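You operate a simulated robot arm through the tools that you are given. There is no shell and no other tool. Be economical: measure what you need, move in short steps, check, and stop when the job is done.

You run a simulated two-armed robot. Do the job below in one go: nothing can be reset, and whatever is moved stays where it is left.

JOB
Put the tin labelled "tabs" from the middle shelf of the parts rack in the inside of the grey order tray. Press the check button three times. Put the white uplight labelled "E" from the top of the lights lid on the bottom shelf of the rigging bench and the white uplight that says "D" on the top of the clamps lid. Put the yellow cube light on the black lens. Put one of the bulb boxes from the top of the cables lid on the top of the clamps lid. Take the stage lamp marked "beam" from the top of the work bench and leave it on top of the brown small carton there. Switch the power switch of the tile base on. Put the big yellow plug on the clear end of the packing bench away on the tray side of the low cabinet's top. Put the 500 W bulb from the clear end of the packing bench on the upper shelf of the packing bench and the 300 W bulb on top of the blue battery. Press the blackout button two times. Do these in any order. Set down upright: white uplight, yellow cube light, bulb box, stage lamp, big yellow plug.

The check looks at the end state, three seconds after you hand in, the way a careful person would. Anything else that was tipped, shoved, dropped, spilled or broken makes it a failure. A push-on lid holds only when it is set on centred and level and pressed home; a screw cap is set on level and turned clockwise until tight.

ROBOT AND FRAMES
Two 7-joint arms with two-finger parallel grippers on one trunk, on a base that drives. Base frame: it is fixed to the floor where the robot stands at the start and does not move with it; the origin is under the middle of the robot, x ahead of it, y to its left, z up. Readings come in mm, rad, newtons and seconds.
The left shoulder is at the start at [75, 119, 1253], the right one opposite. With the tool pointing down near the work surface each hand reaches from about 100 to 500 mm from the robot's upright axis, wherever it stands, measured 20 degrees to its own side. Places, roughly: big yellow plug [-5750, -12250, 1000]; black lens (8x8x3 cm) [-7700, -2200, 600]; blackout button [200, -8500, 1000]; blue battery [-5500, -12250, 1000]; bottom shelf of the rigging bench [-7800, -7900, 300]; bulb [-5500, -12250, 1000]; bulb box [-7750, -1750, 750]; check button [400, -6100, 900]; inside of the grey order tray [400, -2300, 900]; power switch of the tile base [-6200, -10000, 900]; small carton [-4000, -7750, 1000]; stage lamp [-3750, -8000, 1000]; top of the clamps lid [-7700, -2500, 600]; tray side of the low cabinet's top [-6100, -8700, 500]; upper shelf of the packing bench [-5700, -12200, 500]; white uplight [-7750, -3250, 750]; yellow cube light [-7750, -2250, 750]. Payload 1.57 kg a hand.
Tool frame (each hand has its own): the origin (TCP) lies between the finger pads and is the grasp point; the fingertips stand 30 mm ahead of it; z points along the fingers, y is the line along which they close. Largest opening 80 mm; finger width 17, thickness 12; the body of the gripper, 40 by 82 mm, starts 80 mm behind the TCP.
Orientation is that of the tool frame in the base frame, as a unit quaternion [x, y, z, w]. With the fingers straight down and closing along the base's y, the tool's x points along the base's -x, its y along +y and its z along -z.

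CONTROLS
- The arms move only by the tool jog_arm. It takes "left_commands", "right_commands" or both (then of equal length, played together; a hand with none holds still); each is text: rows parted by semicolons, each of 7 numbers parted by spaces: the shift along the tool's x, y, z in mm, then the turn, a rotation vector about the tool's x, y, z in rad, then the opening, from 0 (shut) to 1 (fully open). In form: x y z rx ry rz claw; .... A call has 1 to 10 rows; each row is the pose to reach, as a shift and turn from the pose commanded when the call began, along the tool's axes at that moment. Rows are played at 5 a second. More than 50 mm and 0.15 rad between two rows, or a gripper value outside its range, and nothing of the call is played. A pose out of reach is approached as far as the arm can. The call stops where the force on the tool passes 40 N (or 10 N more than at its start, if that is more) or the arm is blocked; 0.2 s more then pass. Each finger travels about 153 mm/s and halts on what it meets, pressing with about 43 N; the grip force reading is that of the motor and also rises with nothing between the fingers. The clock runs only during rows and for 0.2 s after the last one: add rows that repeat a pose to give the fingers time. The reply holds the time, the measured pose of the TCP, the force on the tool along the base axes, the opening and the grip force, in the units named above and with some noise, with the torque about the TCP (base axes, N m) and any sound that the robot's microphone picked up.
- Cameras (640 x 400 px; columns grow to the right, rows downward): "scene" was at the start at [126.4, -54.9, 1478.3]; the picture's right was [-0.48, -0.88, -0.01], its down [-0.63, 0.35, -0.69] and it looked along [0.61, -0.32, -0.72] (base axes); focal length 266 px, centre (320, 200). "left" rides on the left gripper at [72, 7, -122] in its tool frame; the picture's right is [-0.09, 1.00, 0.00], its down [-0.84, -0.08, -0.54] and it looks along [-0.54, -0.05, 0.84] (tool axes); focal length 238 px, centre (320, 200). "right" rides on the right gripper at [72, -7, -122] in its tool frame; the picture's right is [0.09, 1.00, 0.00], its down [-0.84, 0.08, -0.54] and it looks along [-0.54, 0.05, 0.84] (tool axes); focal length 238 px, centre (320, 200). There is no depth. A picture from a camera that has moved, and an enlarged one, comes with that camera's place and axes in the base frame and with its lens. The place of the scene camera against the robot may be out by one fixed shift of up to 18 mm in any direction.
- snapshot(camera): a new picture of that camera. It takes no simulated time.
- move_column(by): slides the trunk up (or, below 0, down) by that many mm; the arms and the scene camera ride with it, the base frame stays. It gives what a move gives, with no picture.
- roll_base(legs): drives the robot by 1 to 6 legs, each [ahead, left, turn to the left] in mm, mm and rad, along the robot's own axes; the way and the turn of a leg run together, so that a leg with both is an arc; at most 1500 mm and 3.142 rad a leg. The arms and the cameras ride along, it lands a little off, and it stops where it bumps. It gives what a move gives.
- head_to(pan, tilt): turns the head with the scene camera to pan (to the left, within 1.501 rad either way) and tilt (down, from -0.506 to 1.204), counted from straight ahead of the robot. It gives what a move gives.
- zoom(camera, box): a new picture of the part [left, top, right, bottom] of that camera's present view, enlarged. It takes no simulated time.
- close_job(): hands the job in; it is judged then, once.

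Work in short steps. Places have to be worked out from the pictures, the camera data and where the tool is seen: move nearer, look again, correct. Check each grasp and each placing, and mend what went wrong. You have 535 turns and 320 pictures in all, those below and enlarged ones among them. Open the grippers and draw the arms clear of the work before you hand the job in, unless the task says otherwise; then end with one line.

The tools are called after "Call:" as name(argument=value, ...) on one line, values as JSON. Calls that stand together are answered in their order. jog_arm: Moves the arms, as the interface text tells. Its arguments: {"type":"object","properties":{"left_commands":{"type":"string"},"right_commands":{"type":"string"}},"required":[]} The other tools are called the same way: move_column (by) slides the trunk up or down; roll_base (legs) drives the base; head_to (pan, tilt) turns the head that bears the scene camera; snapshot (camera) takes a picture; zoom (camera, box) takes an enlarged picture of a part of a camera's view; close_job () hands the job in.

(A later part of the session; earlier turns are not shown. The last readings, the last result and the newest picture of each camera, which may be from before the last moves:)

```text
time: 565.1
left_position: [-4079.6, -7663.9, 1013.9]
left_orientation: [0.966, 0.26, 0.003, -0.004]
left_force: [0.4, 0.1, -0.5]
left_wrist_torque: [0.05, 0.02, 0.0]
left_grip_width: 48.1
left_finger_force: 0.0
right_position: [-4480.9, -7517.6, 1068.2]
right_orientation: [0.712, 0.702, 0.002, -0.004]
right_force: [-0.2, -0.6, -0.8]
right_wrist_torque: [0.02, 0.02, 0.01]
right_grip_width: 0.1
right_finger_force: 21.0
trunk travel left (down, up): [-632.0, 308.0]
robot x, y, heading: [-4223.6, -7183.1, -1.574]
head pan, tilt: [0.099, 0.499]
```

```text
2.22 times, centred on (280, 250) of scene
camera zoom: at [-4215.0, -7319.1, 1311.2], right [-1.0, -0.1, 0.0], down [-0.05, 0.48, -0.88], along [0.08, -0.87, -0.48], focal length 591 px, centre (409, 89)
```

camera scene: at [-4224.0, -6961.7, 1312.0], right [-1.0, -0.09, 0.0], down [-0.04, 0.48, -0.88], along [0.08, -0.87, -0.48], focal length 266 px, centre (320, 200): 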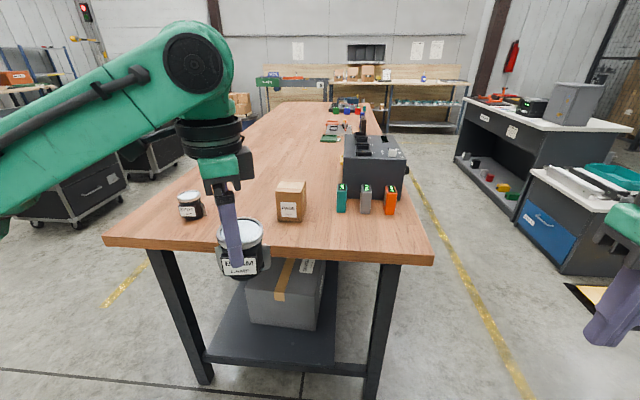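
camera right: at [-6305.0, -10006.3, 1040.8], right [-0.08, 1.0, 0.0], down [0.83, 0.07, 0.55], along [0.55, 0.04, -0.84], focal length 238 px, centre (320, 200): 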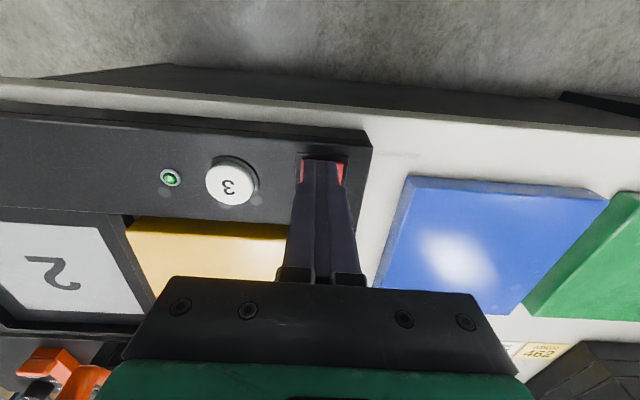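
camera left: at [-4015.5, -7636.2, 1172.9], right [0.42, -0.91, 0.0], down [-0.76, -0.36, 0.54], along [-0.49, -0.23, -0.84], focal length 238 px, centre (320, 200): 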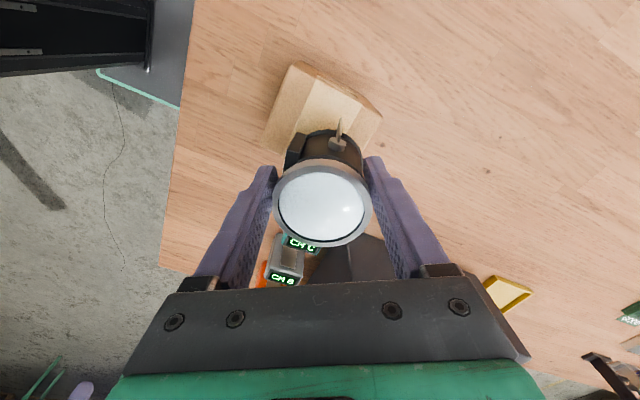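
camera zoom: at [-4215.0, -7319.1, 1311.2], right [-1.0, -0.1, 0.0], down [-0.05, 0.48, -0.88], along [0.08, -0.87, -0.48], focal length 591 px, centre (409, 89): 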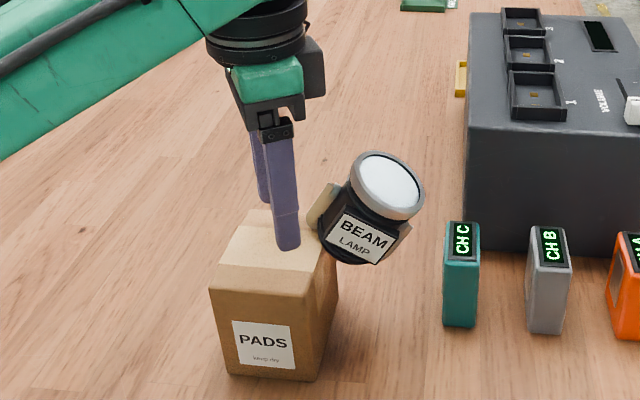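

The lamp slipped from the rim and is tipping off to the side. I'll let it settle and look.

Call:
jog_arm(left_commands="0 0 -5 0 0 0 0.6; 0 0 -15 0 0 0 0.6; 0 0 -25 0 0 0 0.6; 0 0 -35 0 0 0 0.6; 0 0 -35 0 0 0 0.6")

Call:
snapshot(camera="scene")

```text
time: 566.3
left_position: [-4079.9, -7665.9, 1054.3]
left_orientation: [0.965, 0.261, 0.001, -0.001]
left_force: [-1.4, 0.2, -0.1]
left_wrist_torque: [-0.02, 0.0, -0.01]
left_grip_width: 48.2
left_finger_force: 0.1
right_position: [-4480.1, -7517.6, 1068.7]
right_orientation: [0.712, 0.702, 0.002, -0.003]
right_force: [1.0, -0.1, -1.7]
right_wrist_torque: [0.03, 0.0, 0.02]
right_grip_width: 0.0
right_finger_force: 21.5
trunk travel left (down, up): [-632.0, 308.0]
robot x, y, heading: [-4223.2, -7179.4, -1.572]
head pan, tilt: [0.099, 0.499]
```

```text
119 pictures are left
camera scene: at [-4215.2, -7319.2, 1311.9], right [-1.0, -0.1, 0.0], down [-0.05, 0.48, -0.88], along [0.08, -0.87, -0.48], focal length 266 px, centre (320, 200)
```

scene: 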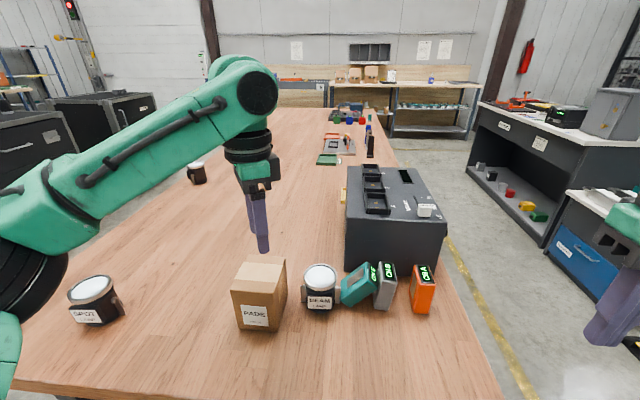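

The lamp landed upright, but it seems to have knocked the teal CH C unit over against CH B. I'll zoom in.

Call:
zoom(camera="scene", box=[220, 240, 450, 340])

Call:
snapshot(camera="left")

```text
2.78 times, centred on (335, 290) of scene
camera zoom: at [-4215.2, -7319.2, 1311.9], right [-1.0, -0.1, 0.0], down [-0.05, 0.48, -0.88], along [0.08, -0.87, -0.48], focal length 740 px, centre (278, -50)
```

zoom: 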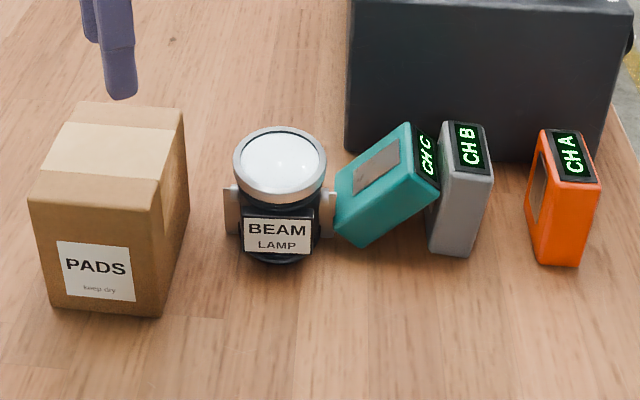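

```text
117 pictures are left
camera left: at [-4015.5, -7636.7, 1176.3], right [0.42, -0.91, 0.0], down [-0.76, -0.36, 0.54], along [-0.49, -0.23, -0.84], focal length 238 px, centre (320, 200)
```

left: 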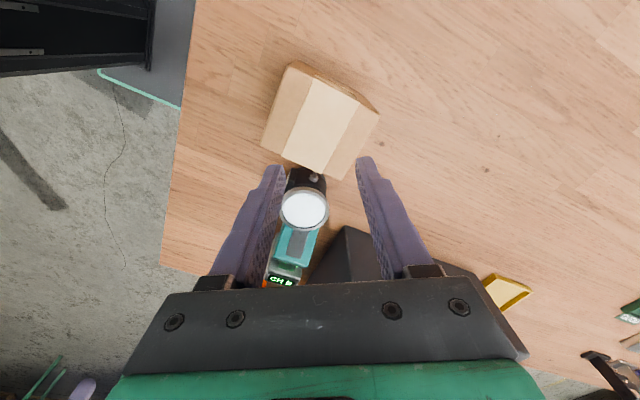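

CH B hasn't moved; CH C leans between it and the lamp. First I'll take the lamp again, gripping lower and fore-aft, since the carton and CH C leave no room sideways.

Call:
jog_arm(left_commands="0 0 -15 0 0 0.14 0.8; 0 0 -25 0 0 0.28 1; 0 0 -25 0 0 0.42 1; 0 0 -25 0 0 0.53 1; 0 0 -25 0 0 0.53 1")

Call:
roll_base(legs=[[0, -100, 0]])

Call:
snapshot(camera="left")

```text
time: 567.5
left_position: [-4079.5, -7665.2, 1077.9]
left_orientation: [1.0, -0.001, 0.001, -0.001]
left_force: [0.8, -0.7, -0.8]
left_wrist_torque: [-0.03, -0.01, 0.01]
left_grip_width: 80.0
left_finger_force: 0.0
right_position: [-4480.6, -7517.5, 1069.8]
right_orientation: [0.712, 0.702, 0.002, -0.003]
right_force: [-0.2, -0.7, 0.5]
right_wrist_torque: [-0.01, 0.02, 0.04]
right_grip_width: 0.1
right_finger_force: 21.7
trunk travel left (down, up): [-632.0, 308.0]
robot x, y, heading: [-4222.6, -7182.0, -1.573]
head pan, tilt: [0.099, 0.499]
```

```text
time: 568.7
left_position: [-4179.4, -7664.7, 1077.7]
left_orientation: [1.0, 0.0, 0.0, -0.001]
left_force: [0.0, 0.3, -0.3]
left_wrist_torque: [0.01, 0.0, 0.03]
left_grip_width: 79.8
left_finger_force: 0.1
right_position: [-4580.4, -7517.0, 1070.1]
right_orientation: [0.712, 0.702, 0.002, -0.003]
right_force: [1.6, -0.4, 0.4]
right_wrist_torque: [-0.03, 0.05, 0.01]
right_grip_width: 0.1
right_finger_force: 21.7
trunk travel left (down, up): [-632.0, 308.0]
robot x, y, heading: [-4323.4, -7180.6, -1.571]
head pan, tilt: [0.099, 0.499]
```

```text
116 pictures are left
camera left: at [-4107.7, -7673.6, 1201.0], right [-0.09, -1.0, 0.0], down [-0.84, 0.08, 0.54], along [-0.54, 0.05, -0.84], focal length 238 px, centre (320, 200)
```

left: 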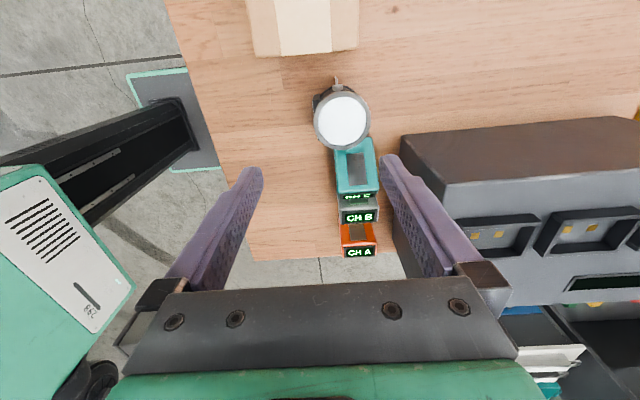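

Rechecking, the dock sits further west, so closing fore-aft is clear. The lamp is at (−4176, −7691). I'll descend with the fingers north and south of it, deeper than before.

Call:
jog_arm(left_commands="3 13 0 0 0 0 1; 3 26 0 0 0 0 1; 3 26 40 0 0 0 1; 3 26 80 0 0 0 1; 3 26 80 0 0 0 1")

Call:
snapshot(camera="left")

```text
time: 569.9
left_position: [-4176.7, -7690.6, 997.7]
left_orientation: [1.0, -0.002, 0.0, -0.001]
left_force: [0.3, 0.1, -0.8]
left_wrist_torque: [0.01, -0.02, 0.0]
left_grip_width: 79.8
left_finger_force: 0.0
right_position: [-4582.4, -7515.3, 1068.7]
right_orientation: [0.712, 0.702, 0.001, -0.003]
right_force: [1.4, 0.4, -0.1]
right_wrist_torque: [0.02, 0.0, 0.01]
right_grip_width: 0.0
right_finger_force: 21.2
trunk travel left (down, up): [-632.0, 308.0]
robot x, y, heading: [-4320.9, -7175.8, -1.575]
head pan, tilt: [0.099, 0.499]
```

```text
115 pictures are left
camera left: at [-4105.3, -7699.1, 1121.3], right [-0.09, -1.0, 0.0], down [-0.84, 0.08, 0.54], along [-0.54, 0.05, -0.84], focal length 238 px, centre (320, 200)
```

left: 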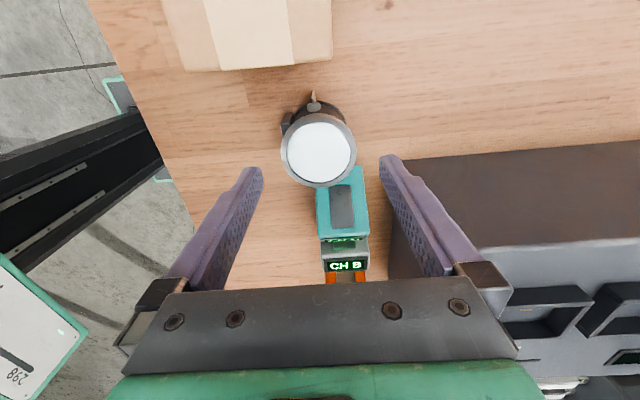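

Call:
jog_arm(left_commands="0 2 35 0 0 0 1; 0 2 65 0 0 0 1; 0 2 85 0 0 0 1; 0 2 98 0 0 0 1; 0 2 98 0 0 0 1")

```text
time: 571.1
left_position: [-4175.2, -7692.4, 898.6]
left_orientation: [1.0, -0.001, 0.001, -0.001]
left_force: [0.2, 0.2, 0.2]
left_wrist_torque: [-0.01, -0.01, 0.02]
left_grip_width: 79.8
left_finger_force: 0.1
right_position: [-4580.9, -7516.6, 1069.0]
right_orientation: [0.712, 0.702, 0.003, -0.004]
right_force: [0.3, -0.4, -0.7]
right_wrist_torque: [0.01, 0.0, 0.02]
right_grip_width: 0.0
right_finger_force: 21.0
trunk travel left (down, up): [-632.0, 308.0]
robot x, y, heading: [-4323.7, -7179.8, -1.575]
head pan, tilt: [0.099, 0.499]
```

Call:
jog_arm(left_commands="0 0 0 0 0 0 0.85; 0 0 0 0 0 0 0.6; 0 0 0 0 0 0 0.6; 0 0 0 0 0 0 0.6")

Call:
snapshot(camera="left")

Call:
zoom(camera="scene", box=[180, 200, 380, 340])

```text
time: 572.1
left_position: [-4175.0, -7692.7, 900.0]
left_orientation: [1.0, -0.001, 0.001, -0.001]
left_force: [-0.2, 0.4, 0.7]
left_wrist_torque: [-0.04, 0.01, 0.0]
left_grip_width: 60.9
left_finger_force: 42.9
right_position: [-4580.7, -7517.0, 1068.6]
right_orientation: [0.712, 0.702, 0.002, -0.004]
right_force: [0.1, -0.3, 0.1]
right_wrist_torque: [0.01, 0.01, -0.03]
right_grip_width: 0.0
right_finger_force: 21.5
trunk travel left (down, up): [-632.0, 308.0]
robot x, y, heading: [-4324.5, -7176.7, -1.576]
head pan, tilt: [0.099, 0.499]
```

```text
114 pictures are left
camera left: at [-4104.1, -7701.3, 1022.7], right [-0.09, -1.0, 0.0], down [-0.84, 0.08, 0.54], along [-0.54, 0.05, -0.84], focal length 238 px, centre (320, 200)
```

left: 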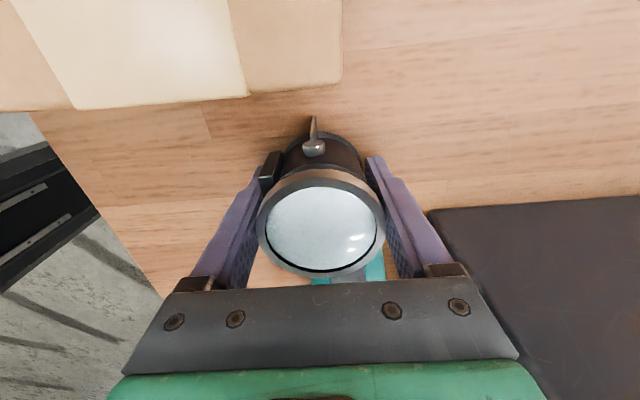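

```text
2.86 times, centred on (280, 270) of scene
camera zoom: at [-4315.0, -7318.7, 1311.9], right [-1.0, -0.1, 0.0], down [-0.05, 0.48, -0.88], along [0.08, -0.87, -0.48], focal length 760 px, centre (434, 0)
```

zoom: 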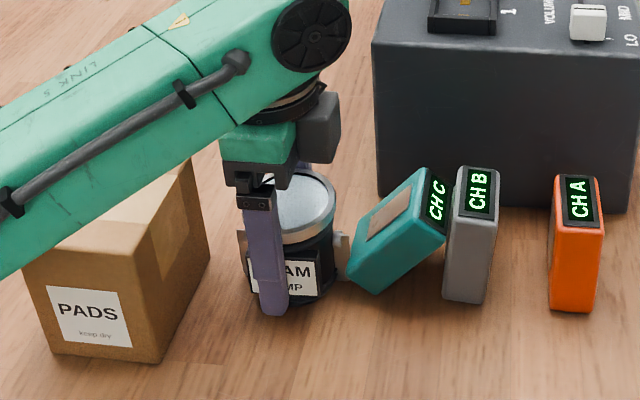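

Good deep grip at 61 mm. I'll lift straight up.

Call:
jog_arm(left_commands="0 0 -20 0 0 0 0.6; 0 0 -50 0 0 0 0.6; 0 0 -90 0 0 0 0.6; 0 0 -130 0 0 0 0.6; 0 0 -150 0 0 0 0.6")

Call:
snapshot(camera="left")

Call:
zoom(camera="scene", box=[180, 160, 380, 340])

```text
time: 573.3
left_position: [-4176.6, -7694.1, 1049.7]
left_orientation: [1.0, -0.002, 0.001, -0.002]
left_force: [0.2, -0.3, -2.5]
left_wrist_torque: [0.01, 0.02, -0.04]
left_grip_width: 61.1
left_finger_force: 43.4
right_position: [-4580.7, -7517.8, 1070.1]
right_orientation: [0.712, 0.702, 0.002, -0.004]
right_force: [0.2, -0.3, 0.7]
right_wrist_torque: [0.0, -0.04, -0.01]
right_grip_width: 0.0
right_finger_force: 20.9
trunk travel left (down, up): [-632.0, 308.0]
robot x, y, heading: [-4322.6, -7176.7, -1.571]
head pan, tilt: [0.099, 0.499]
```

```text
112 pictures are left
camera left: at [-4105.3, -7701.9, 1173.2], right [-0.09, -1.0, 0.0], down [-0.84, 0.08, 0.54], along [-0.54, 0.05, -0.84], focal length 238 px, centre (320, 200)
```

left: 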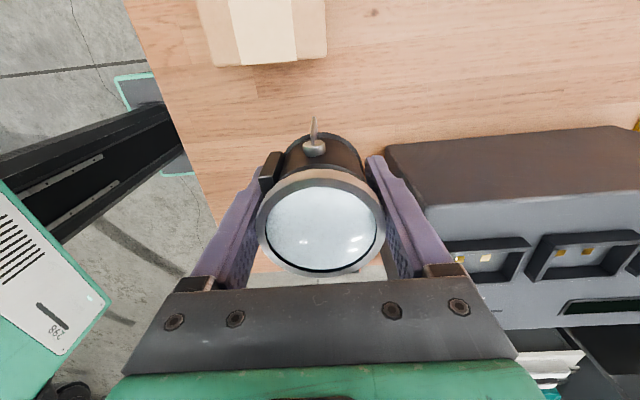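

```text
2.22 times, centred on (280, 250) of scene
camera zoom: at [-4315.2, -7318.7, 1311.9], right [-1.0, -0.1, 0.0], down [-0.05, 0.48, -0.88], along [0.08, -0.87, -0.48], focal length 591 px, centre (409, 89)
```

zoom: 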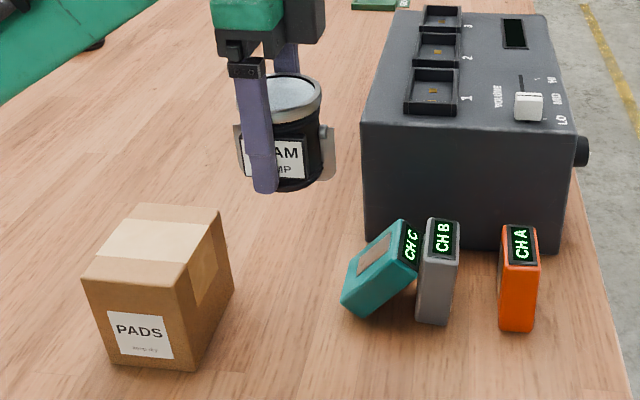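

CH C still leans as before. Carton top: centre (−4069, −7662), z≈942. I'll move the lamp over it and lower slowly.

Call:
jog_arm(left_commands="35 -10 0 0 0 0 0.6; 70 -21 0 0 0 0 0.6; 102 -31 0 0 0 0 0.6; 102 -31 0 0 0 0 0.6")

Call:
jog_arm(left_commands="0 0 15 0 0 0 0.6; 0 0 30 0 0 0 0.6; 0 0 40 0 0 0 0.6; 0 0 46 0 0 0 0.6")

Call:
zoom(camera="scene", box=[120, 160, 320, 340])

```text
time: 574.3
left_position: [-4076.1, -7663.1, 1049.7]
left_orientation: [1.0, -0.001, 0.001, -0.002]
left_force: [-0.7, 0.2, -2.1]
left_wrist_torque: [0.0, -0.05, 0.0]
left_grip_width: 60.9
left_finger_force: 43.3
right_position: [-4581.8, -7516.6, 1067.9]
right_orientation: [0.712, 0.702, 0.002, -0.004]
right_force: [0.3, 0.2, -0.1]
right_wrist_torque: [-0.03, 0.01, -0.01]
right_grip_width: 0.0
right_finger_force: 21.4
trunk travel left (down, up): [-632.0, 308.0]
robot x, y, heading: [-4321.7, -7180.2, -1.574]
head pan, tilt: [0.099, 0.499]
```

```text
time: 575.3
left_position: [-4074.1, -7662.2, 1004.2]
left_orientation: [1.0, -0.001, 0.001, 0.0]
left_force: [1.0, 0.0, -3.2]
left_wrist_torque: [0.0, -0.01, -0.01]
left_grip_width: 60.6
left_finger_force: 43.1
right_position: [-4580.3, -7517.6, 1069.3]
right_orientation: [0.712, 0.702, 0.003, -0.003]
right_force: [0.0, 0.2, 0.6]
right_wrist_torque: [-0.04, 0.0, 0.0]
right_grip_width: 0.0
right_finger_force: 20.9
trunk travel left (down, up): [-632.0, 308.0]
robot x, y, heading: [-4323.0, -7179.6, -1.577]
head pan, tilt: [0.099, 0.499]
```

```text
2.22 times, centred on (220, 250) of scene
camera zoom: at [-4314.7, -7319.2, 1311.9], right [-1.0, -0.1, 0.0], down [-0.05, 0.48, -0.88], along [0.08, -0.87, -0.48], focal length 591 px, centre (542, 89)
```

zoom: 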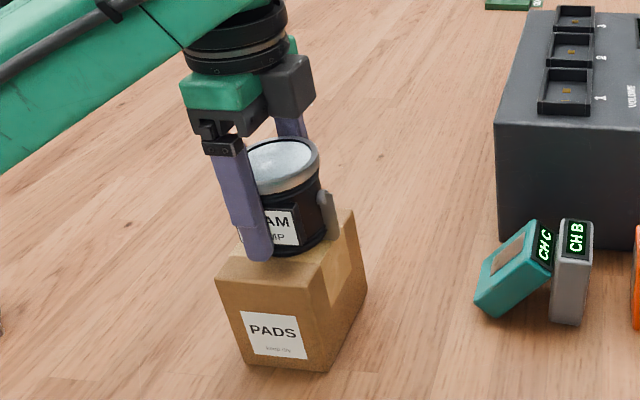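

Call:
jog_arm(left_commands="0 0 4 0 0 0 0.6; 0 0 8 0 0 0 0.6; 0 0 12 0 0 0 0.6; 0 0 16 0 0 0 0.6; 0 0 20 0 0 0 0.6")

```text
time: 576.5
left_position: [-4075.7, -7659.7, 990.3]
left_orientation: [1.0, -0.002, 0.001, 0.005]
left_force: [-2.1, 5.9, 15.0]
left_wrist_torque: [0.74, 0.08, -0.02]
left_grip_width: 61.1
left_finger_force: 42.6
right_position: [-4582.5, -7513.2, 1069.9]
right_orientation: [0.712, 0.702, 0.001, -0.002]
right_force: [0.0, 0.0, -0.9]
right_wrist_torque: [0.0, -0.01, 0.0]
right_grip_width: 0.0
right_finger_force: 20.8
trunk travel left (down, up): [-632.0, 308.0]
robot x, y, heading: [-4326.2, -7180.4, -1.571]
head pan, tilt: [0.099, 0.499]
stopped in row 5 (left hand): the force on the tool passed its limit (the readings are from after the stop); the commanded pose is now the measured one
```

Contact on the carton. I'll ease off, open slowly and rise.

Call:
jog_arm(left_commands="0 0 -2 0 0 0 0.7; 0 0 -2 0 0 0 0.78; 0 0 -2 0 0 0 0.85; 0 0 -2 0 0 0 1; 0 0 -2 0 0 0 1; 0 0 -30 0 0 0 1; 0 0 -70 0 0 0 1; 0 0 -100 0 0 0 1")

Call:
zoom(camera="scene", box=[120, 160, 320, 340])

Call:
snapshot(camera="left")

```text
time: 578.3
left_position: [-4075.7, -7662.9, 1087.3]
left_orientation: [1.0, 0.0, 0.001, 0.002]
left_force: [-0.3, 0.1, -0.5]
left_wrist_torque: [0.01, -0.03, 0.0]
left_grip_width: 80.0
left_finger_force: 0.0
right_position: [-4580.4, -7516.5, 1068.7]
right_orientation: [0.712, 0.702, 0.003, -0.004]
right_force: [0.8, -0.9, -0.8]
right_wrist_torque: [0.01, 0.03, -0.05]
right_grip_width: 0.0
right_finger_force: 21.6
trunk travel left (down, up): [-632.0, 308.0]
robot x, y, heading: [-4324.9, -7177.4, -1.574]
head pan, tilt: [0.099, 0.499]
```

```text
2.22 times, centred on (220, 250) of scene
camera zoom: at [-4315.5, -7318.3, 1312.0], right [-1.0, -0.1, 0.0], down [-0.05, 0.48, -0.88], along [0.08, -0.87, -0.48], focal length 591 px, centre (542, 89)
```

zoom: 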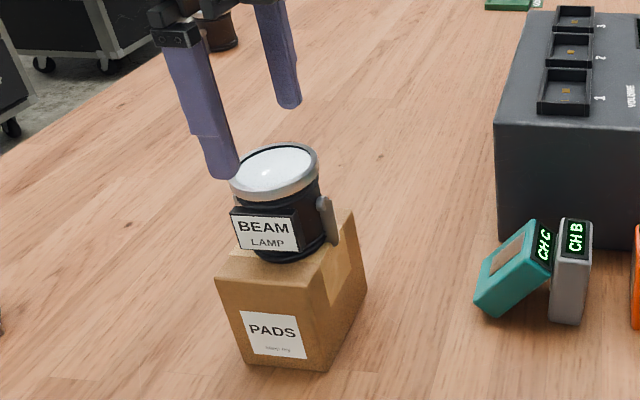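

```text
108 pictures are left
camera left: at [-4004.1, -7669.5, 1210.2], right [-0.09, -1.0, 0.0], down [-0.84, 0.08, 0.54], along [-0.54, 0.05, -0.84], focal length 238 px, centre (320, 200)
```

left: 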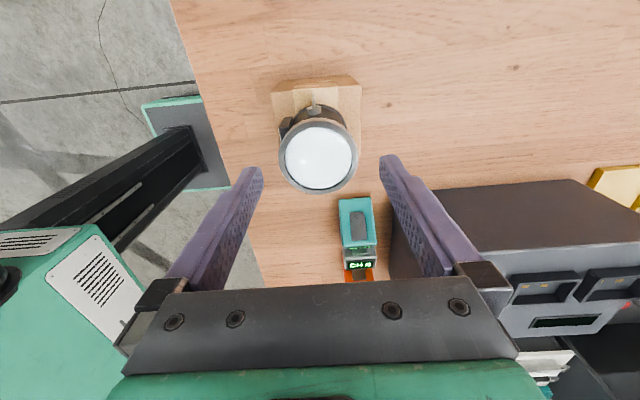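

The BEAM lamp stands upright on the carton. Now I'll stand CH C up again. It leans about 34° west, so I'll grip its north and south faces, lift and rotate it upright.

Call:
roll_base(legs=[[0, -100, 0]])

Call:
jog_arm(left_commands="-27 15 0 0 0 0 1; -55 31 0 0 0 0 1; -82 46 0 0 0 0 1; -82 46 40 0 0 0 1; -82 46 80 0 0 0 1; -82 46 80 0 0 0 1")

Call:
snapshot(camera="left")

```text
time: 579.4
left_position: [-4172.4, -7662.9, 1086.6]
left_orientation: [1.0, -0.001, 0.001, 0.003]
left_force: [-0.2, -0.6, -1.1]
left_wrist_torque: [0.03, 0.0, -0.01]
left_grip_width: 80.1
left_finger_force: 0.0
right_position: [-4679.1, -7516.8, 1069.5]
right_orientation: [0.711, 0.703, 0.002, -0.004]
right_force: [0.2, -0.3, 0.4]
right_wrist_torque: [0.01, 0.01, -0.01]
right_grip_width: 0.1
right_finger_force: 20.8
trunk travel left (down, up): [-632.0, 308.0]
robot x, y, heading: [-4422.9, -7180.2, -1.571]
head pan, tilt: [0.099, 0.499]
```

```text
time: 580.8
left_position: [-4256.3, -7706.3, 1007.6]
left_orientation: [1.0, 0.0, 0.0, 0.002]
left_force: [-0.4, 0.0, 0.2]
left_wrist_torque: [-0.02, 0.02, 0.01]
left_grip_width: 79.9
left_finger_force: 0.0
right_position: [-4679.8, -7516.9, 1069.3]
right_orientation: [0.711, 0.703, 0.001, -0.003]
right_force: [0.7, 0.3, -0.2]
right_wrist_torque: [0.0, 0.0, -0.01]
right_grip_width: 0.0
right_finger_force: 21.6
trunk travel left (down, up): [-632.0, 308.0]
robot x, y, heading: [-4424.8, -7179.0, -1.573]
head pan, tilt: [0.099, 0.499]
```

```text
107 pictures are left
camera left: at [-4185.2, -7714.8, 1130.3], right [-0.09, -1.0, 0.0], down [-0.84, 0.08, 0.54], along [-0.54, 0.05, -0.84], focal length 238 px, centre (320, 200)
```

left: 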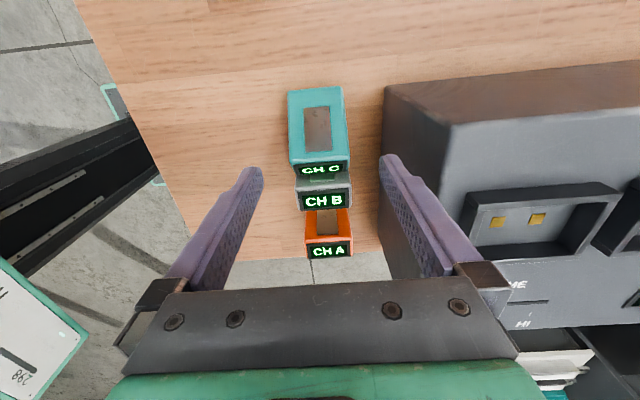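

The hand is centred over CH C. I'll descend, grip and lift slightly.

Call:
jog_arm(left_commands="0 0 40 0 0 0 0.85; 0 0 80 0 0 0 0.85; 0 0 105 0 0 0 0.85; 0 0 117 0 0 0 0.85; 0 0 117 0 0 0 0.5; 0 0 117 0 0 0 0.4; 0 0 117 0 0 0 0.4; 0 0 117 0 0 0 0.4")

Call:
jog_arm(left_commands="5 0 -15 0 0 0 0.4; 10 0 -35 0 0 0 0.4; 15 0 -60 0 0 0 0.4")

Call:
zoom(camera="scene", box=[160, 160, 360, 340])

```text
time: 582.6
left_position: [-4254.1, -7708.7, 889.3]
left_orientation: [1.0, -0.001, 0.002, 0.003]
left_force: [1.0, -2.5, 4.9]
left_wrist_torque: [0.11, -0.08, 0.0]
left_grip_width: 53.6
left_finger_force: 43.1
right_position: [-4679.9, -7514.9, 1068.8]
right_orientation: [0.711, 0.703, 0.002, -0.004]
right_force: [0.3, -0.9, -0.4]
right_wrist_torque: [0.0, 0.02, -0.02]
right_grip_width: 0.0
right_finger_force: 21.3
trunk travel left (down, up): [-632.0, 308.0]
robot x, y, heading: [-4422.6, -7175.4, -1.572]
head pan, tilt: [0.099, 0.499]
```

```text
time: 583.4
left_position: [-4241.0, -7709.3, 950.2]
left_orientation: [1.0, -0.001, 0.0, 0.002]
left_force: [0.3, -0.2, -1.5]
left_wrist_torque: [0.01, 0.03, -0.01]
left_grip_width: 53.4
left_finger_force: 43.2
right_position: [-4680.1, -7516.5, 1068.7]
right_orientation: [0.712, 0.702, 0.003, -0.003]
right_force: [1.0, -0.7, 0.5]
right_wrist_torque: [0.0, 0.01, 0.02]
right_grip_width: 0.0
right_finger_force: 21.0
trunk travel left (down, up): [-632.0, 308.0]
robot x, y, heading: [-4423.8, -7178.3, -1.571]
head pan, tilt: [0.099, 0.499]
```

```text
2.22 times, centred on (260, 250) of scene
camera zoom: at [-4414.0, -7318.1, 1312.0], right [-1.0, -0.1, 0.0], down [-0.05, 0.48, -0.88], along [0.09, -0.87, -0.48], focal length 591 px, centre (453, 89)
```

zoom: 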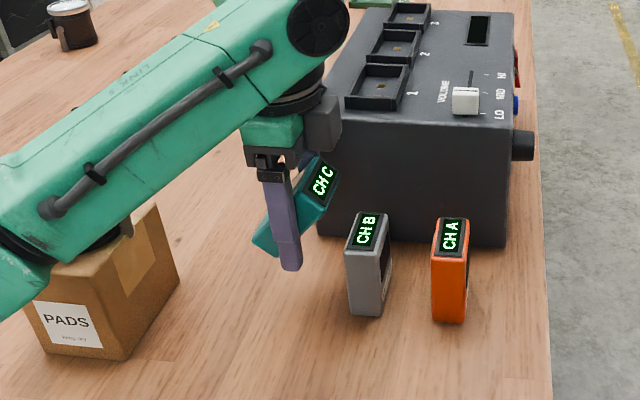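

The left elbow looks very close to the lamp on the carton, so I'll check that first.

Call:
zoom(camera="scene", box=[120, 200, 280, 340])

```text
2.86 times, centred on (200, 270) of scene
camera zoom: at [-4414.0, -7318.1, 1312.0], right [-1.0, -0.1, 0.0], down [-0.05, 0.48, -0.88], along [0.09, -0.87, -0.48], focal length 760 px, centre (663, 0)
```

zoom: 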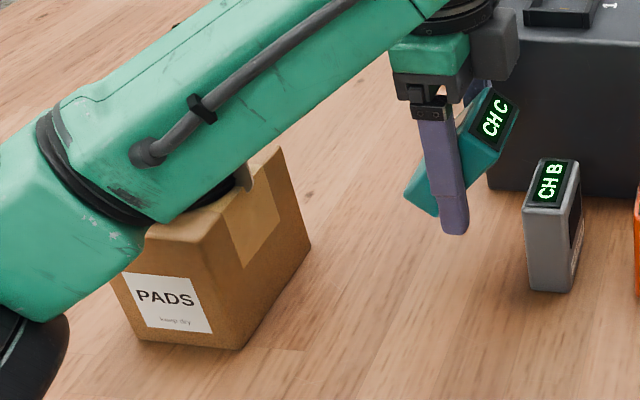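

The lamp is untouched. To keep clear of it I'll raise CH C, shift the base right, then rotate the unit upright.

Call:
jog_arm(left_commands="0 0 -30 0 0 0 0.4; 0 0 -60 0 0 0 0.4; 0 0 -75 0 0 0 0.4")

Call:
roll_base(legs=[[0, -90, 0]])

Call:
jog_arm(left_commands="18 0 0 0 -0.12 0 0.4; 36 0 0 0 -0.24 0 0.4; 54 0 0 0 -0.36 0 0.4; 72 0 0 0 -0.48 0 0.4; 95 0 0 0 -0.6 0 0.4; 95 0 0 0 -0.6 0 0.4")

Call:
zoom(camera="scene", box=[100, 140, 360, 340])

```text
time: 584.2
left_position: [-4240.9, -7708.5, 1024.0]
left_orientation: [1.0, 0.0, 0.0, 0.002]
left_force: [-0.1, 0.9, -2.2]
left_wrist_torque: [0.01, -0.02, -0.01]
left_grip_width: 53.9
left_finger_force: 43.2
right_position: [-4679.6, -7516.9, 1069.4]
right_orientation: [0.712, 0.703, 0.002, -0.004]
right_force: [0.9, 0.2, 1.0]
right_wrist_torque: [-0.02, 0.0, 0.0]
right_grip_width: 0.0
right_finger_force: 21.1
trunk travel left (down, up): [-632.0, 308.0]
robot x, y, heading: [-4422.9, -7177.1, -1.569]
head pan, tilt: [0.099, 0.499]
```

```text
time: 585.3
left_position: [-4329.6, -7708.5, 1023.9]
left_orientation: [1.0, 0.0, 0.001, 0.002]
left_force: [0.1, 0.8, -1.8]
left_wrist_torque: [-0.01, -0.01, 0.03]
left_grip_width: 53.7
left_finger_force: 43.1
right_position: [-4768.8, -7517.2, 1070.3]
right_orientation: [0.711, 0.703, 0.003, -0.003]
right_force: [-0.7, 0.3, 0.3]
right_wrist_torque: [0.02, -0.01, -0.02]
right_grip_width: 0.0
right_finger_force: 21.6
trunk travel left (down, up): [-632.0, 308.0]
robot x, y, heading: [-4515.2, -7181.1, -1.57]
head pan, tilt: [0.099, 0.499]
```

```text
time: 586.7
left_position: [-4235.5, -7708.6, 1026.0]
left_orientation: [0.955, -0.001, -0.296, 0.001]
left_force: [0.2, 0.3, -1.7]
left_wrist_torque: [0.0, 0.0, 0.02]
left_grip_width: 53.7
left_finger_force: 42.7
right_position: [-4770.1, -7516.3, 1069.2]
right_orientation: [0.711, 0.703, 0.002, -0.004]
right_force: [-0.1, -0.1, 0.0]
right_wrist_torque: [0.0, -0.01, 0.02]
right_grip_width: 0.0
right_finger_force: 20.8
trunk travel left (down, up): [-632.0, 308.0]
robot x, y, heading: [-4513.6, -7177.1, -1.574]
head pan, tilt: [0.099, 0.499]
```

```text
2.00 times, centred on (230, 240) of scene
camera zoom: at [-4504.5, -7318.5, 1311.9], right [-1.0, -0.1, 0.0], down [-0.05, 0.48, -0.88], along [0.09, -0.87, -0.48], focal length 532 px, centre (500, 120)
```

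zoom: 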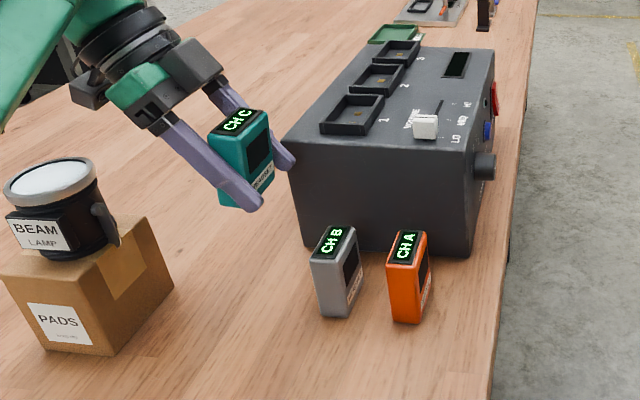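

CH C is nearly upright. At its own spot the tilted hand's camera would foul the carton, so I'll first set it upright on the free area to the north-west, then regrip it vertically.

Call:
roll_base(legs=[[-115, -90, 0]])

Call:
jog_arm(left_commands="0 0 0 0 -0.12 0 0.4; 28 0 42 0 -0.12 0 0.4; 56 0 84 0 -0.12 0 0.4; 62 0 93 0 -0.12 0 0.4")

Call:
zoom(camera="scene", box=[140, 160, 400, 360])

```text
time: 588.1
left_position: [-4324.4, -7594.1, 1025.8]
left_orientation: [0.955, 0.001, -0.296, 0.002]
left_force: [0.2, -0.5, -1.5]
left_wrist_torque: [0.0, 0.04, -0.04]
left_grip_width: 53.7
left_finger_force: 42.9
right_position: [-4859.0, -7402.8, 1068.2]
right_orientation: [0.71, 0.704, 0.002, -0.004]
right_force: [-0.4, -0.8, 0.3]
right_wrist_torque: [-0.03, 0.02, 0.01]
right_grip_width: 0.0
right_finger_force: 21.1
trunk travel left (down, up): [-632.0, 308.0]
robot x, y, heading: [-4603.6, -7064.8, -1.57]
head pan, tilt: [0.099, 0.499]
```

```text
refused: row 2 steps farther than a row can; nothing moved
```

```text
2.00 times, centred on (270, 260) of scene
camera zoom: at [-4593.6, -7204.2, 1311.8], right [-1.0, -0.1, 0.0], down [-0.05, 0.48, -0.88], along [0.09, -0.87, -0.48], focal length 532 px, centre (420, 80)
```

zoom: 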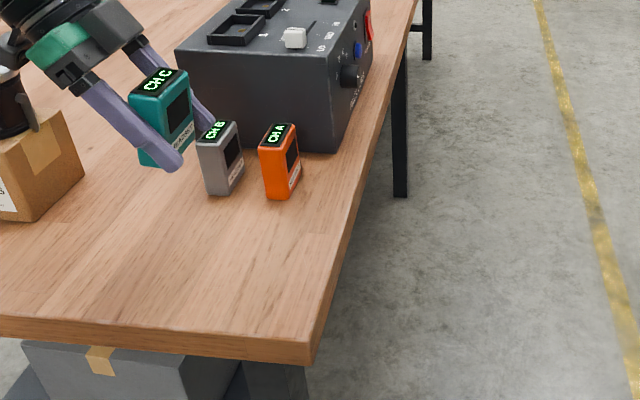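

Call:
jog_arm(left_commands="0 0 0 0 -0.12 0 0.4; 22.6 0 33 0 -0.12 0 0.4; 45 0 66 0 -0.12 0 0.4; 62 0 90.6 0 -0.12 0 0.4; 67.8 0 98.9 0 -0.12 0 0.4; 72.3 0 105.5 0 -0.12 0 0.4; 76.8 0 112 0 -0.12 0 0.4")

Call:
zoom(camera="scene", box=[140, 160, 400, 360])

```text
time: 589.7
left_position: [-4325.7, -7592.5, 893.8]
left_orientation: [0.936, -0.002, -0.353, 0.006]
left_force: [4.0, -4.0, 23.8]
left_wrist_torque: [0.54, -0.77, -0.21]
left_grip_width: 53.7
left_finger_force: 42.9
right_position: [-4860.9, -7399.2, 1071.2]
right_orientation: [0.711, 0.703, 0.002, -0.002]
right_force: [0.1, -1.3, 0.1]
right_wrist_torque: [-0.01, -0.02, 0.01]
right_grip_width: 0.0
right_finger_force: 21.0
trunk travel left (down, up): [-632.0, 308.0]
robot x, y, heading: [-4604.2, -7065.7, -1.569]
head pan, tilt: [0.099, 0.499]
```

```text
2.00 times, centred on (270, 260) of scene
camera zoom: at [-4596.2, -7199.9, 1312.9], right [-1.0, -0.1, 0.0], down [-0.05, 0.47, -0.88], along [0.09, -0.87, -0.48], focal length 532 px, centre (420, 80)
```

zoom: 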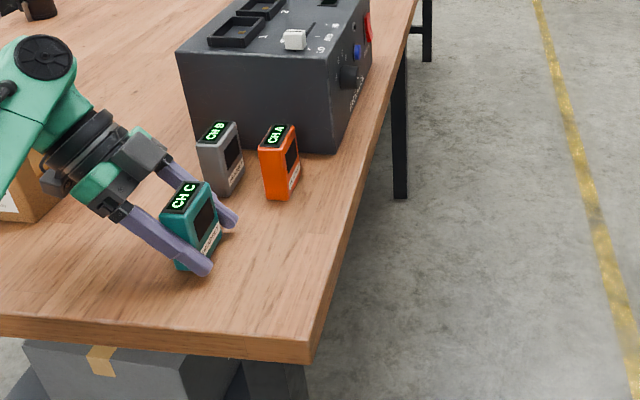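

CH C is down upright. I'll release and withdraw along the fingers.

Call:
jog_arm(left_commands="-1 0 -1 0 0 0 0.7; -1 0 -1 0 0 0 0.85; -1 0 -1 0 0 0 1; -1 0 -1 0 0 0 1; 0 0 -30 0 0 0 1; 0 0 -75 0 0 0 1; 0 0 -120 0 0 0 1")

Call:
zoom(camera="scene", box=[140, 160, 400, 360])

```text
time: 591.3
left_position: [-4248.1, -7587.3, 985.2]
left_orientation: [0.936, -0.002, -0.353, 0.003]
left_force: [0.8, -0.7, 0.8]
left_wrist_torque: [0.03, -0.01, 0.0]
left_grip_width: 79.9
left_finger_force: 0.0
left hand out of reach, approached as far as the arm can: row 7
right_position: [-4861.0, -7400.2, 1069.3]
right_orientation: [0.712, 0.702, 0.003, -0.002]
right_force: [-0.5, -0.3, -0.5]
right_wrist_torque: [0.0, -0.04, 0.0]
right_grip_width: 0.1
right_finger_force: 21.1
trunk travel left (down, up): [-632.0, 308.0]
robot x, y, heading: [-4603.0, -7067.3, -1.569]
head pan, tilt: [0.099, 0.499]
```

```text
2.00 times, centred on (270, 260) of scene
camera zoom: at [-4596.2, -7202.0, 1312.0], right [-1.0, -0.1, 0.0], down [-0.05, 0.48, -0.88], along [0.09, -0.87, -0.48], focal length 532 px, centre (420, 80)
```

zoom: 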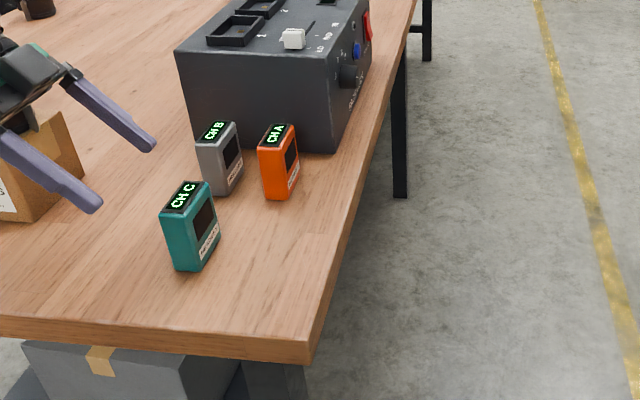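

Call:
jog_arm(left_commands="-14 1 4 0 0.14 0 1; -28 2 12 0 0.28 0 1; -42 3 22 0 0.42 0 1; -56 4 32 0 0.56 0 1; -68 5 40 0 0.7 0 1; -68 5 40 0 0.72 0 1")

Call:
snapshot(camera="left")

```text
time: 592.7
left_position: [-4321.7, -7593.2, 998.7]
left_orientation: [1.0, 0.0, 0.001, 0.002]
left_force: [0.2, 0.1, -0.2]
left_wrist_torque: [-0.02, 0.01, -0.02]
left_grip_width: 79.9
left_finger_force: 0.1
right_position: [-4859.4, -7400.5, 1068.5]
right_orientation: [0.711, 0.704, 0.002, -0.003]
right_force: [0.3, 1.7, 0.7]
right_wrist_torque: [-0.01, 0.01, 0.01]
right_grip_width: 0.1
right_finger_force: 20.8
trunk travel left (down, up): [-632.0, 308.0]
robot x, y, heading: [-4603.8, -7067.3, -1.572]
head pan, tilt: [0.099, 0.499]
```

```text
100 pictures are left
camera left: at [-4251.6, -7600.9, 1122.6], right [-0.09, -1.0, 0.0], down [-0.84, 0.08, 0.54], along [-0.54, 0.05, -0.84], focal length 238 px, centre (320, 200)
```

left: 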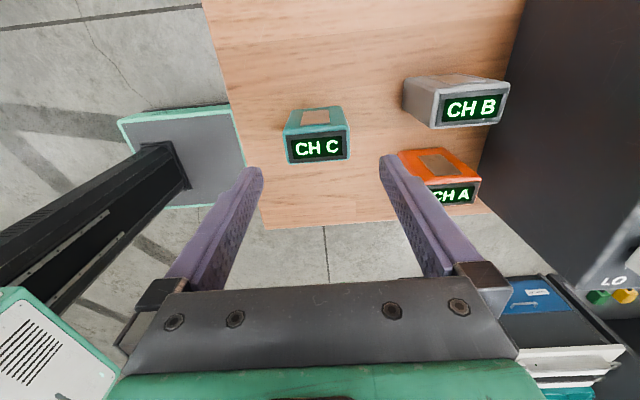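

Call:
jog_arm(left_commands="-3 0 35 0 0 0 1; -3 0 70 0 0 0 1; -3 0 98 0 0 0 1; -3 0 98 0 0 0 0.7; -3 0 98 0 0 0 0.5; -3 0 98 0 0 0 0.5; -3 0 98 0 0 0 0.5; -3 0 50 0 0 0 0.5; -3 0 0 0 0 0 0.5; -3 0 -10 0 0 0 0.5")

Call:
roll_base(legs=[[118, 0, 0], [0, 93, 0]])

Call:
snapshot(camera="left")

```text
time: 594.9
left_position: [-4325.1, -7594.1, 1009.6]
left_orientation: [1.0, 0.001, 0.001, 0.001]
left_force: [0.7, 0.5, -1.7]
left_wrist_torque: [0.03, 0.04, 0.03]
left_grip_width: 53.4
left_finger_force: 43.5
right_position: [-4859.4, -7402.3, 1069.7]
right_orientation: [0.711, 0.703, 0.003, -0.003]
right_force: [-0.1, -0.2, 0.1]
right_wrist_torque: [0.01, 0.04, 0.03]
right_grip_width: 0.0
right_finger_force: 21.1
trunk travel left (down, up): [-632.0, 308.0]
robot x, y, heading: [-4601.1, -7061.7, -1.569]
head pan, tilt: [0.099, 0.499]
```

```text
time: 596.9
left_position: [-4232.7, -7712.3, 1009.6]
left_orientation: [1.0, 0.0, 0.002, 0.002]
left_force: [-0.4, 0.0, -2.1]
left_wrist_torque: [0.01, 0.01, -0.01]
left_grip_width: 53.6
left_finger_force: 42.9
right_position: [-4767.7, -7520.4, 1068.5]
right_orientation: [0.711, 0.703, 0.003, -0.004]
right_force: [0.1, 0.0, 1.0]
right_wrist_torque: [-0.01, -0.02, -0.01]
right_grip_width: 0.1
right_finger_force: 21.7
trunk travel left (down, up): [-632.0, 308.0]
robot x, y, heading: [-4513.6, -7180.9, -1.573]
head pan, tilt: [0.099, 0.499]
```

```text
99 pictures are left
camera left: at [-4161.3, -7720.3, 1132.2], right [-0.09, -1.0, 0.0], down [-0.84, 0.08, 0.54], along [-0.54, 0.05, -0.84], focal length 238 px, centre (320, 200)
```

left: 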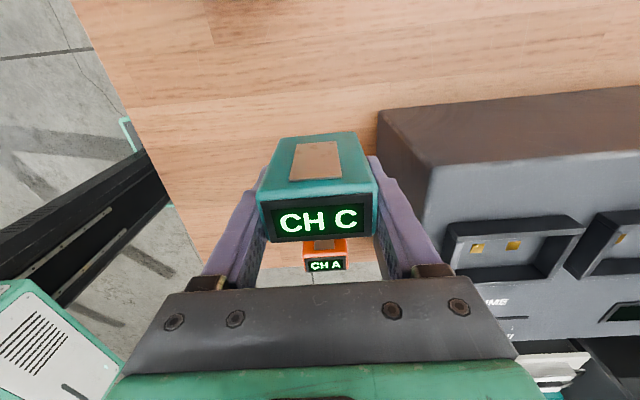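

Call:
jog_arm(left_commands="0 0 40 0 0 0 0.5; 0 0 80 0 0 0 0.5; 0 0 100 0 0 0 0.5; 0 0 107 0 0 0 0.5; 0 0 109 0 0 0 0.5; 0 0 109 0 0 0 0.75; 0 0 109 0 0 0 1; 0 0 109 0 0 0 1; 0 0 80 0 0 0 1; 0 0 40 0 0 0 1")

Call:
jog_arm(left_commands="0 0 -45 0 0 0 0.8; 0 0 -90 0 0 0 0.6; 0 0 -110 0 0 0 0.5")

Call:
roll_base(legs=[[-250, 0, 0]])

Call:
zoom(camera="scene", box=[100, 130, 420, 330])

```text
time: 599.0
left_position: [-4234.9, -7710.6, 972.1]
left_orientation: [1.0, 0.0, 0.0, 0.002]
left_force: [-0.7, 0.3, 0.1]
left_wrist_torque: [0.02, 0.0, 0.0]
left_grip_width: 80.0
left_finger_force: 0.1
right_position: [-4766.0, -7520.3, 1069.3]
right_orientation: [0.711, 0.703, 0.002, -0.003]
right_force: [-0.1, 0.1, 0.7]
right_wrist_torque: [-0.01, -0.02, 0.0]
right_grip_width: 0.4
right_finger_force: 20.9
trunk travel left (down, up): [-632.0, 308.0]
robot x, y, heading: [-4509.4, -7183.3, -1.571]
head pan, tilt: [0.099, 0.499]
```

```text
time: 599.9
left_position: [-4233.1, -7711.6, 1079.8]
left_orientation: [1.0, 0.001, 0.0, 0.002]
left_force: [-0.6, 0.0, 0.4]
left_wrist_torque: [-0.02, 0.03, 0.0]
left_grip_width: 40.1
left_finger_force: 0.1
right_position: [-4766.6, -7520.8, 1069.3]
right_orientation: [0.711, 0.703, 0.002, -0.004]
right_force: [-0.7, -0.1, -0.8]
right_wrist_torque: [-0.02, 0.01, 0.01]
right_grip_width: 0.1
right_finger_force: 21.0
trunk travel left (down, up): [-632.0, 308.0]
robot x, y, heading: [-4511.6, -7186.5, -1.574]
head pan, tilt: [0.099, 0.499]
```

```text
time: 601.6
left_position: [-4232.7, -7466.8, 1078.8]
left_orientation: [1.0, 0.001, 0.0, 0.001]
left_force: [-1.1, 0.6, 0.1]
left_wrist_torque: [-0.01, 0.0, 0.01]
left_grip_width: 39.7
left_finger_force: 0.1
right_position: [-4766.5, -7274.5, 1069.1]
right_orientation: [0.711, 0.703, 0.002, -0.004]
right_force: [-0.9, -0.4, -0.7]
right_wrist_torque: [0.02, -0.02, -0.01]
right_grip_width: 0.0
right_finger_force: 21.3
trunk travel left (down, up): [-632.0, 308.0]
robot x, y, heading: [-4513.2, -6937.3, -1.573]
head pan, tilt: [0.099, 0.499]
```

```text
2.00 times, centred on (260, 230) of scene
camera zoom: at [-4501.4, -7075.8, 1311.9], right [-1.0, -0.1, 0.0], down [-0.05, 0.48, -0.88], along [0.09, -0.87, -0.48], focal length 532 px, centre (440, 140)
```

zoom: 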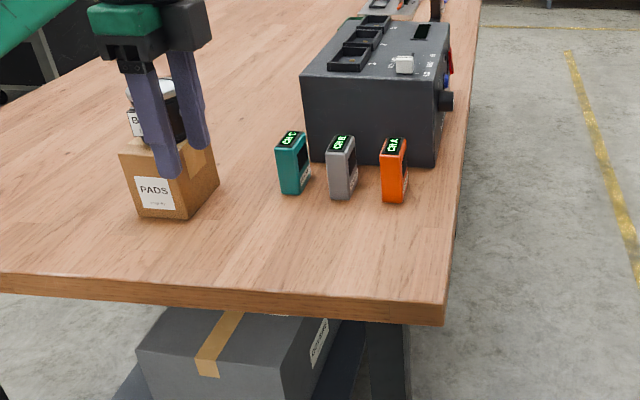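

Everything on the work bench is in order again. Next are the uplights, cube and bulb box far to the north-west. I'll back off, turn west and look.

Call:
roll_base(legs=[[-500, 0, 0], [0, 0, -1.57]])

Call:
jog_arm(left_commands="40 0 0 0 0 -0.15 0.5; 80 0 0 0 0 -0.3 0.5; 100 0 0 0 0 -0.45 0.5; 100 0 0 0 0 -0.6 0.5; 100 0 0 0 0 -0.75 0.5; 100 0 0 0 0 -0.9 0.5; 100 0 0 0 0 -1.05 0.5; 100 0 0 0 0 -1.2 0.5; 100 0 0 0 0 -1.35 0.5; 100 0 0 0 0 -1.5 0.5")

Call:
head_to(pan=-0.6, tilt=0.15)

Call:
snapshot(camera="scene")

```text
time: 608.4
left_position: [-5039.0, -6716.0, 1078.5]
left_orientation: [0.708, -0.706, -0.001, 0.001]
left_force: [-0.3, -0.8, -0.4]
left_wrist_torque: [-0.02, 0.0, 0.02]
left_grip_width: 40.0
left_finger_force: 0.0
right_position: [-4848.2, -6181.1, 1069.9]
right_orientation: [1.0, -0.004, 0.004, -0.001]
right_force: [-0.2, 0.0, -0.2]
right_wrist_torque: [-0.01, 0.01, 0.01]
right_grip_width: 0.0
right_finger_force: 21.3
trunk travel left (down, up): [-632.0, 308.0]
robot x, y, heading: [-4507.7, -6434.3, -3.138]
head pan, tilt: [0.099, 0.499]
```

```text
time: 610.6
left_position: [-5038.2, -6815.3, 1079.6]
left_orientation: [0.999, -0.032, -0.001, 0.0]
left_force: [0.3, -0.2, 0.1]
left_wrist_torque: [0.0, -0.01, -0.02]
left_grip_width: 39.9
left_finger_force: 0.1
right_position: [-4847.3, -6180.8, 1069.3]
right_orientation: [1.0, -0.004, 0.005, -0.001]
right_force: [0.1, -0.2, 0.1]
right_wrist_torque: [-0.01, 0.01, 0.02]
right_grip_width: 0.0
right_finger_force: 21.1
trunk travel left (down, up): [-632.0, 308.0]
robot x, y, heading: [-4512.0, -6437.0, -3.136]
head pan, tilt: [0.099, 0.499]
```

```text
time: 611.7
left_position: [-5038.1, -6815.7, 1078.9]
left_orientation: [0.999, -0.035, -0.002, 0.0]
left_force: [1.1, 0.4, -0.3]
left_wrist_torque: [-0.01, 0.01, 0.01]
left_grip_width: 40.1
left_finger_force: 0.1
right_position: [-4848.2, -6181.1, 1069.4]
right_orientation: [1.0, -0.004, 0.005, -0.001]
right_force: [-1.0, -1.4, 0.1]
right_wrist_torque: [-0.02, 0.01, 0.03]
right_grip_width: 0.0
right_finger_force: 21.1
trunk travel left (down, up): [-632.0, 308.0]
robot x, y, heading: [-4510.0, -6437.0, -3.139]
head pan, tilt: [-0.6, 0.15]
```

```text
97 pictures are left
camera scene: at [-4636.7, -6383.8, 1344.3], right [0.56, 0.83, 0.0], down [0.12, -0.08, -0.99], along [-0.82, 0.56, -0.15], focal length 266 px, centre (320, 200)
```

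scene: 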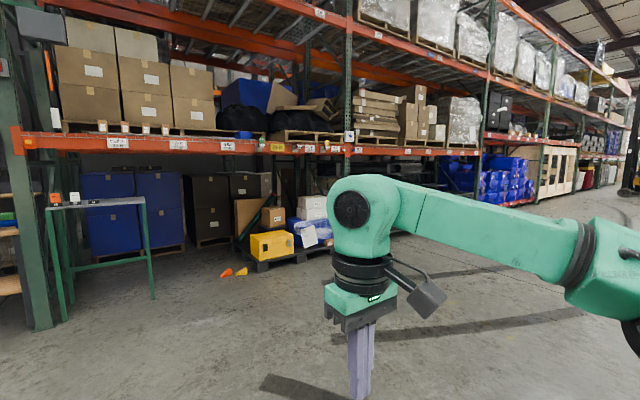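

The floor to the north is open, with a pallet rack to the west. I'll strafe north and then approach.

Call:
roll_base(legs=[[0, -1500, 0], [0, -1500, 0], [1500, 0, 0]])

Call:
head_to(pan=-0.25, tilt=0.25)

Call:
snapshot(camera="scene")

```text
time: 633.0
left_position: [-6556.6, -3854.4, 1079.3]
left_orientation: [1.0, -0.031, -0.002, 0.001]
left_force: [0.6, -0.2, 0.5]
left_wrist_torque: [0.02, 0.01, 0.05]
left_grip_width: 39.8
left_finger_force: 0.1
right_position: [-6369.7, -3218.8, 1069.2]
right_orientation: [1.0, -0.004, 0.004, -0.002]
right_force: [-0.8, -0.2, 0.2]
right_wrist_torque: [-0.01, 0.0, 0.03]
right_grip_width: 0.2
right_finger_force: 21.6
trunk travel left (down, up): [-632.0, 308.0]
robot x, y, heading: [-6031.5, -3474.1, -3.134]
head pan, tilt: [-0.6, 0.15]
```

```text
time: 633.9
left_position: [-6556.6, -3854.9, 1079.4]
left_orientation: [0.999, -0.032, -0.001, 0.002]
left_force: [-0.2, 0.5, -0.1]
left_wrist_torque: [-0.01, 0.0, 0.03]
left_grip_width: 40.0
left_finger_force: 0.0
right_position: [-6368.5, -3218.7, 1069.4]
right_orientation: [1.0, -0.002, 0.004, 0.0]
right_force: [0.5, 0.1, -0.3]
right_wrist_torque: [0.0, -0.02, 0.01]
right_grip_width: 0.0
right_finger_force: 21.5
trunk travel left (down, up): [-632.0, 308.0]
robot x, y, heading: [-6026.9, -3472.2, -3.136]
head pan, tilt: [-0.25, 0.25]
```

```text
96 pictures are left
camera scene: at [-6170.5, -3450.4, 1335.1], right [0.24, 0.97, 0.0], down [0.24, -0.06, -0.97], along [-0.94, 0.24, -0.25], focal length 266 px, centre (320, 200)
```

scene: 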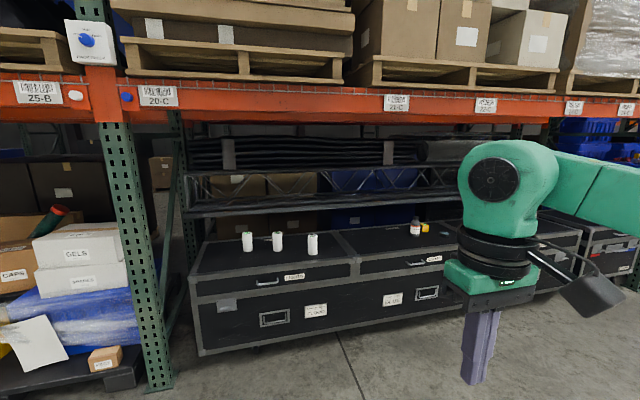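

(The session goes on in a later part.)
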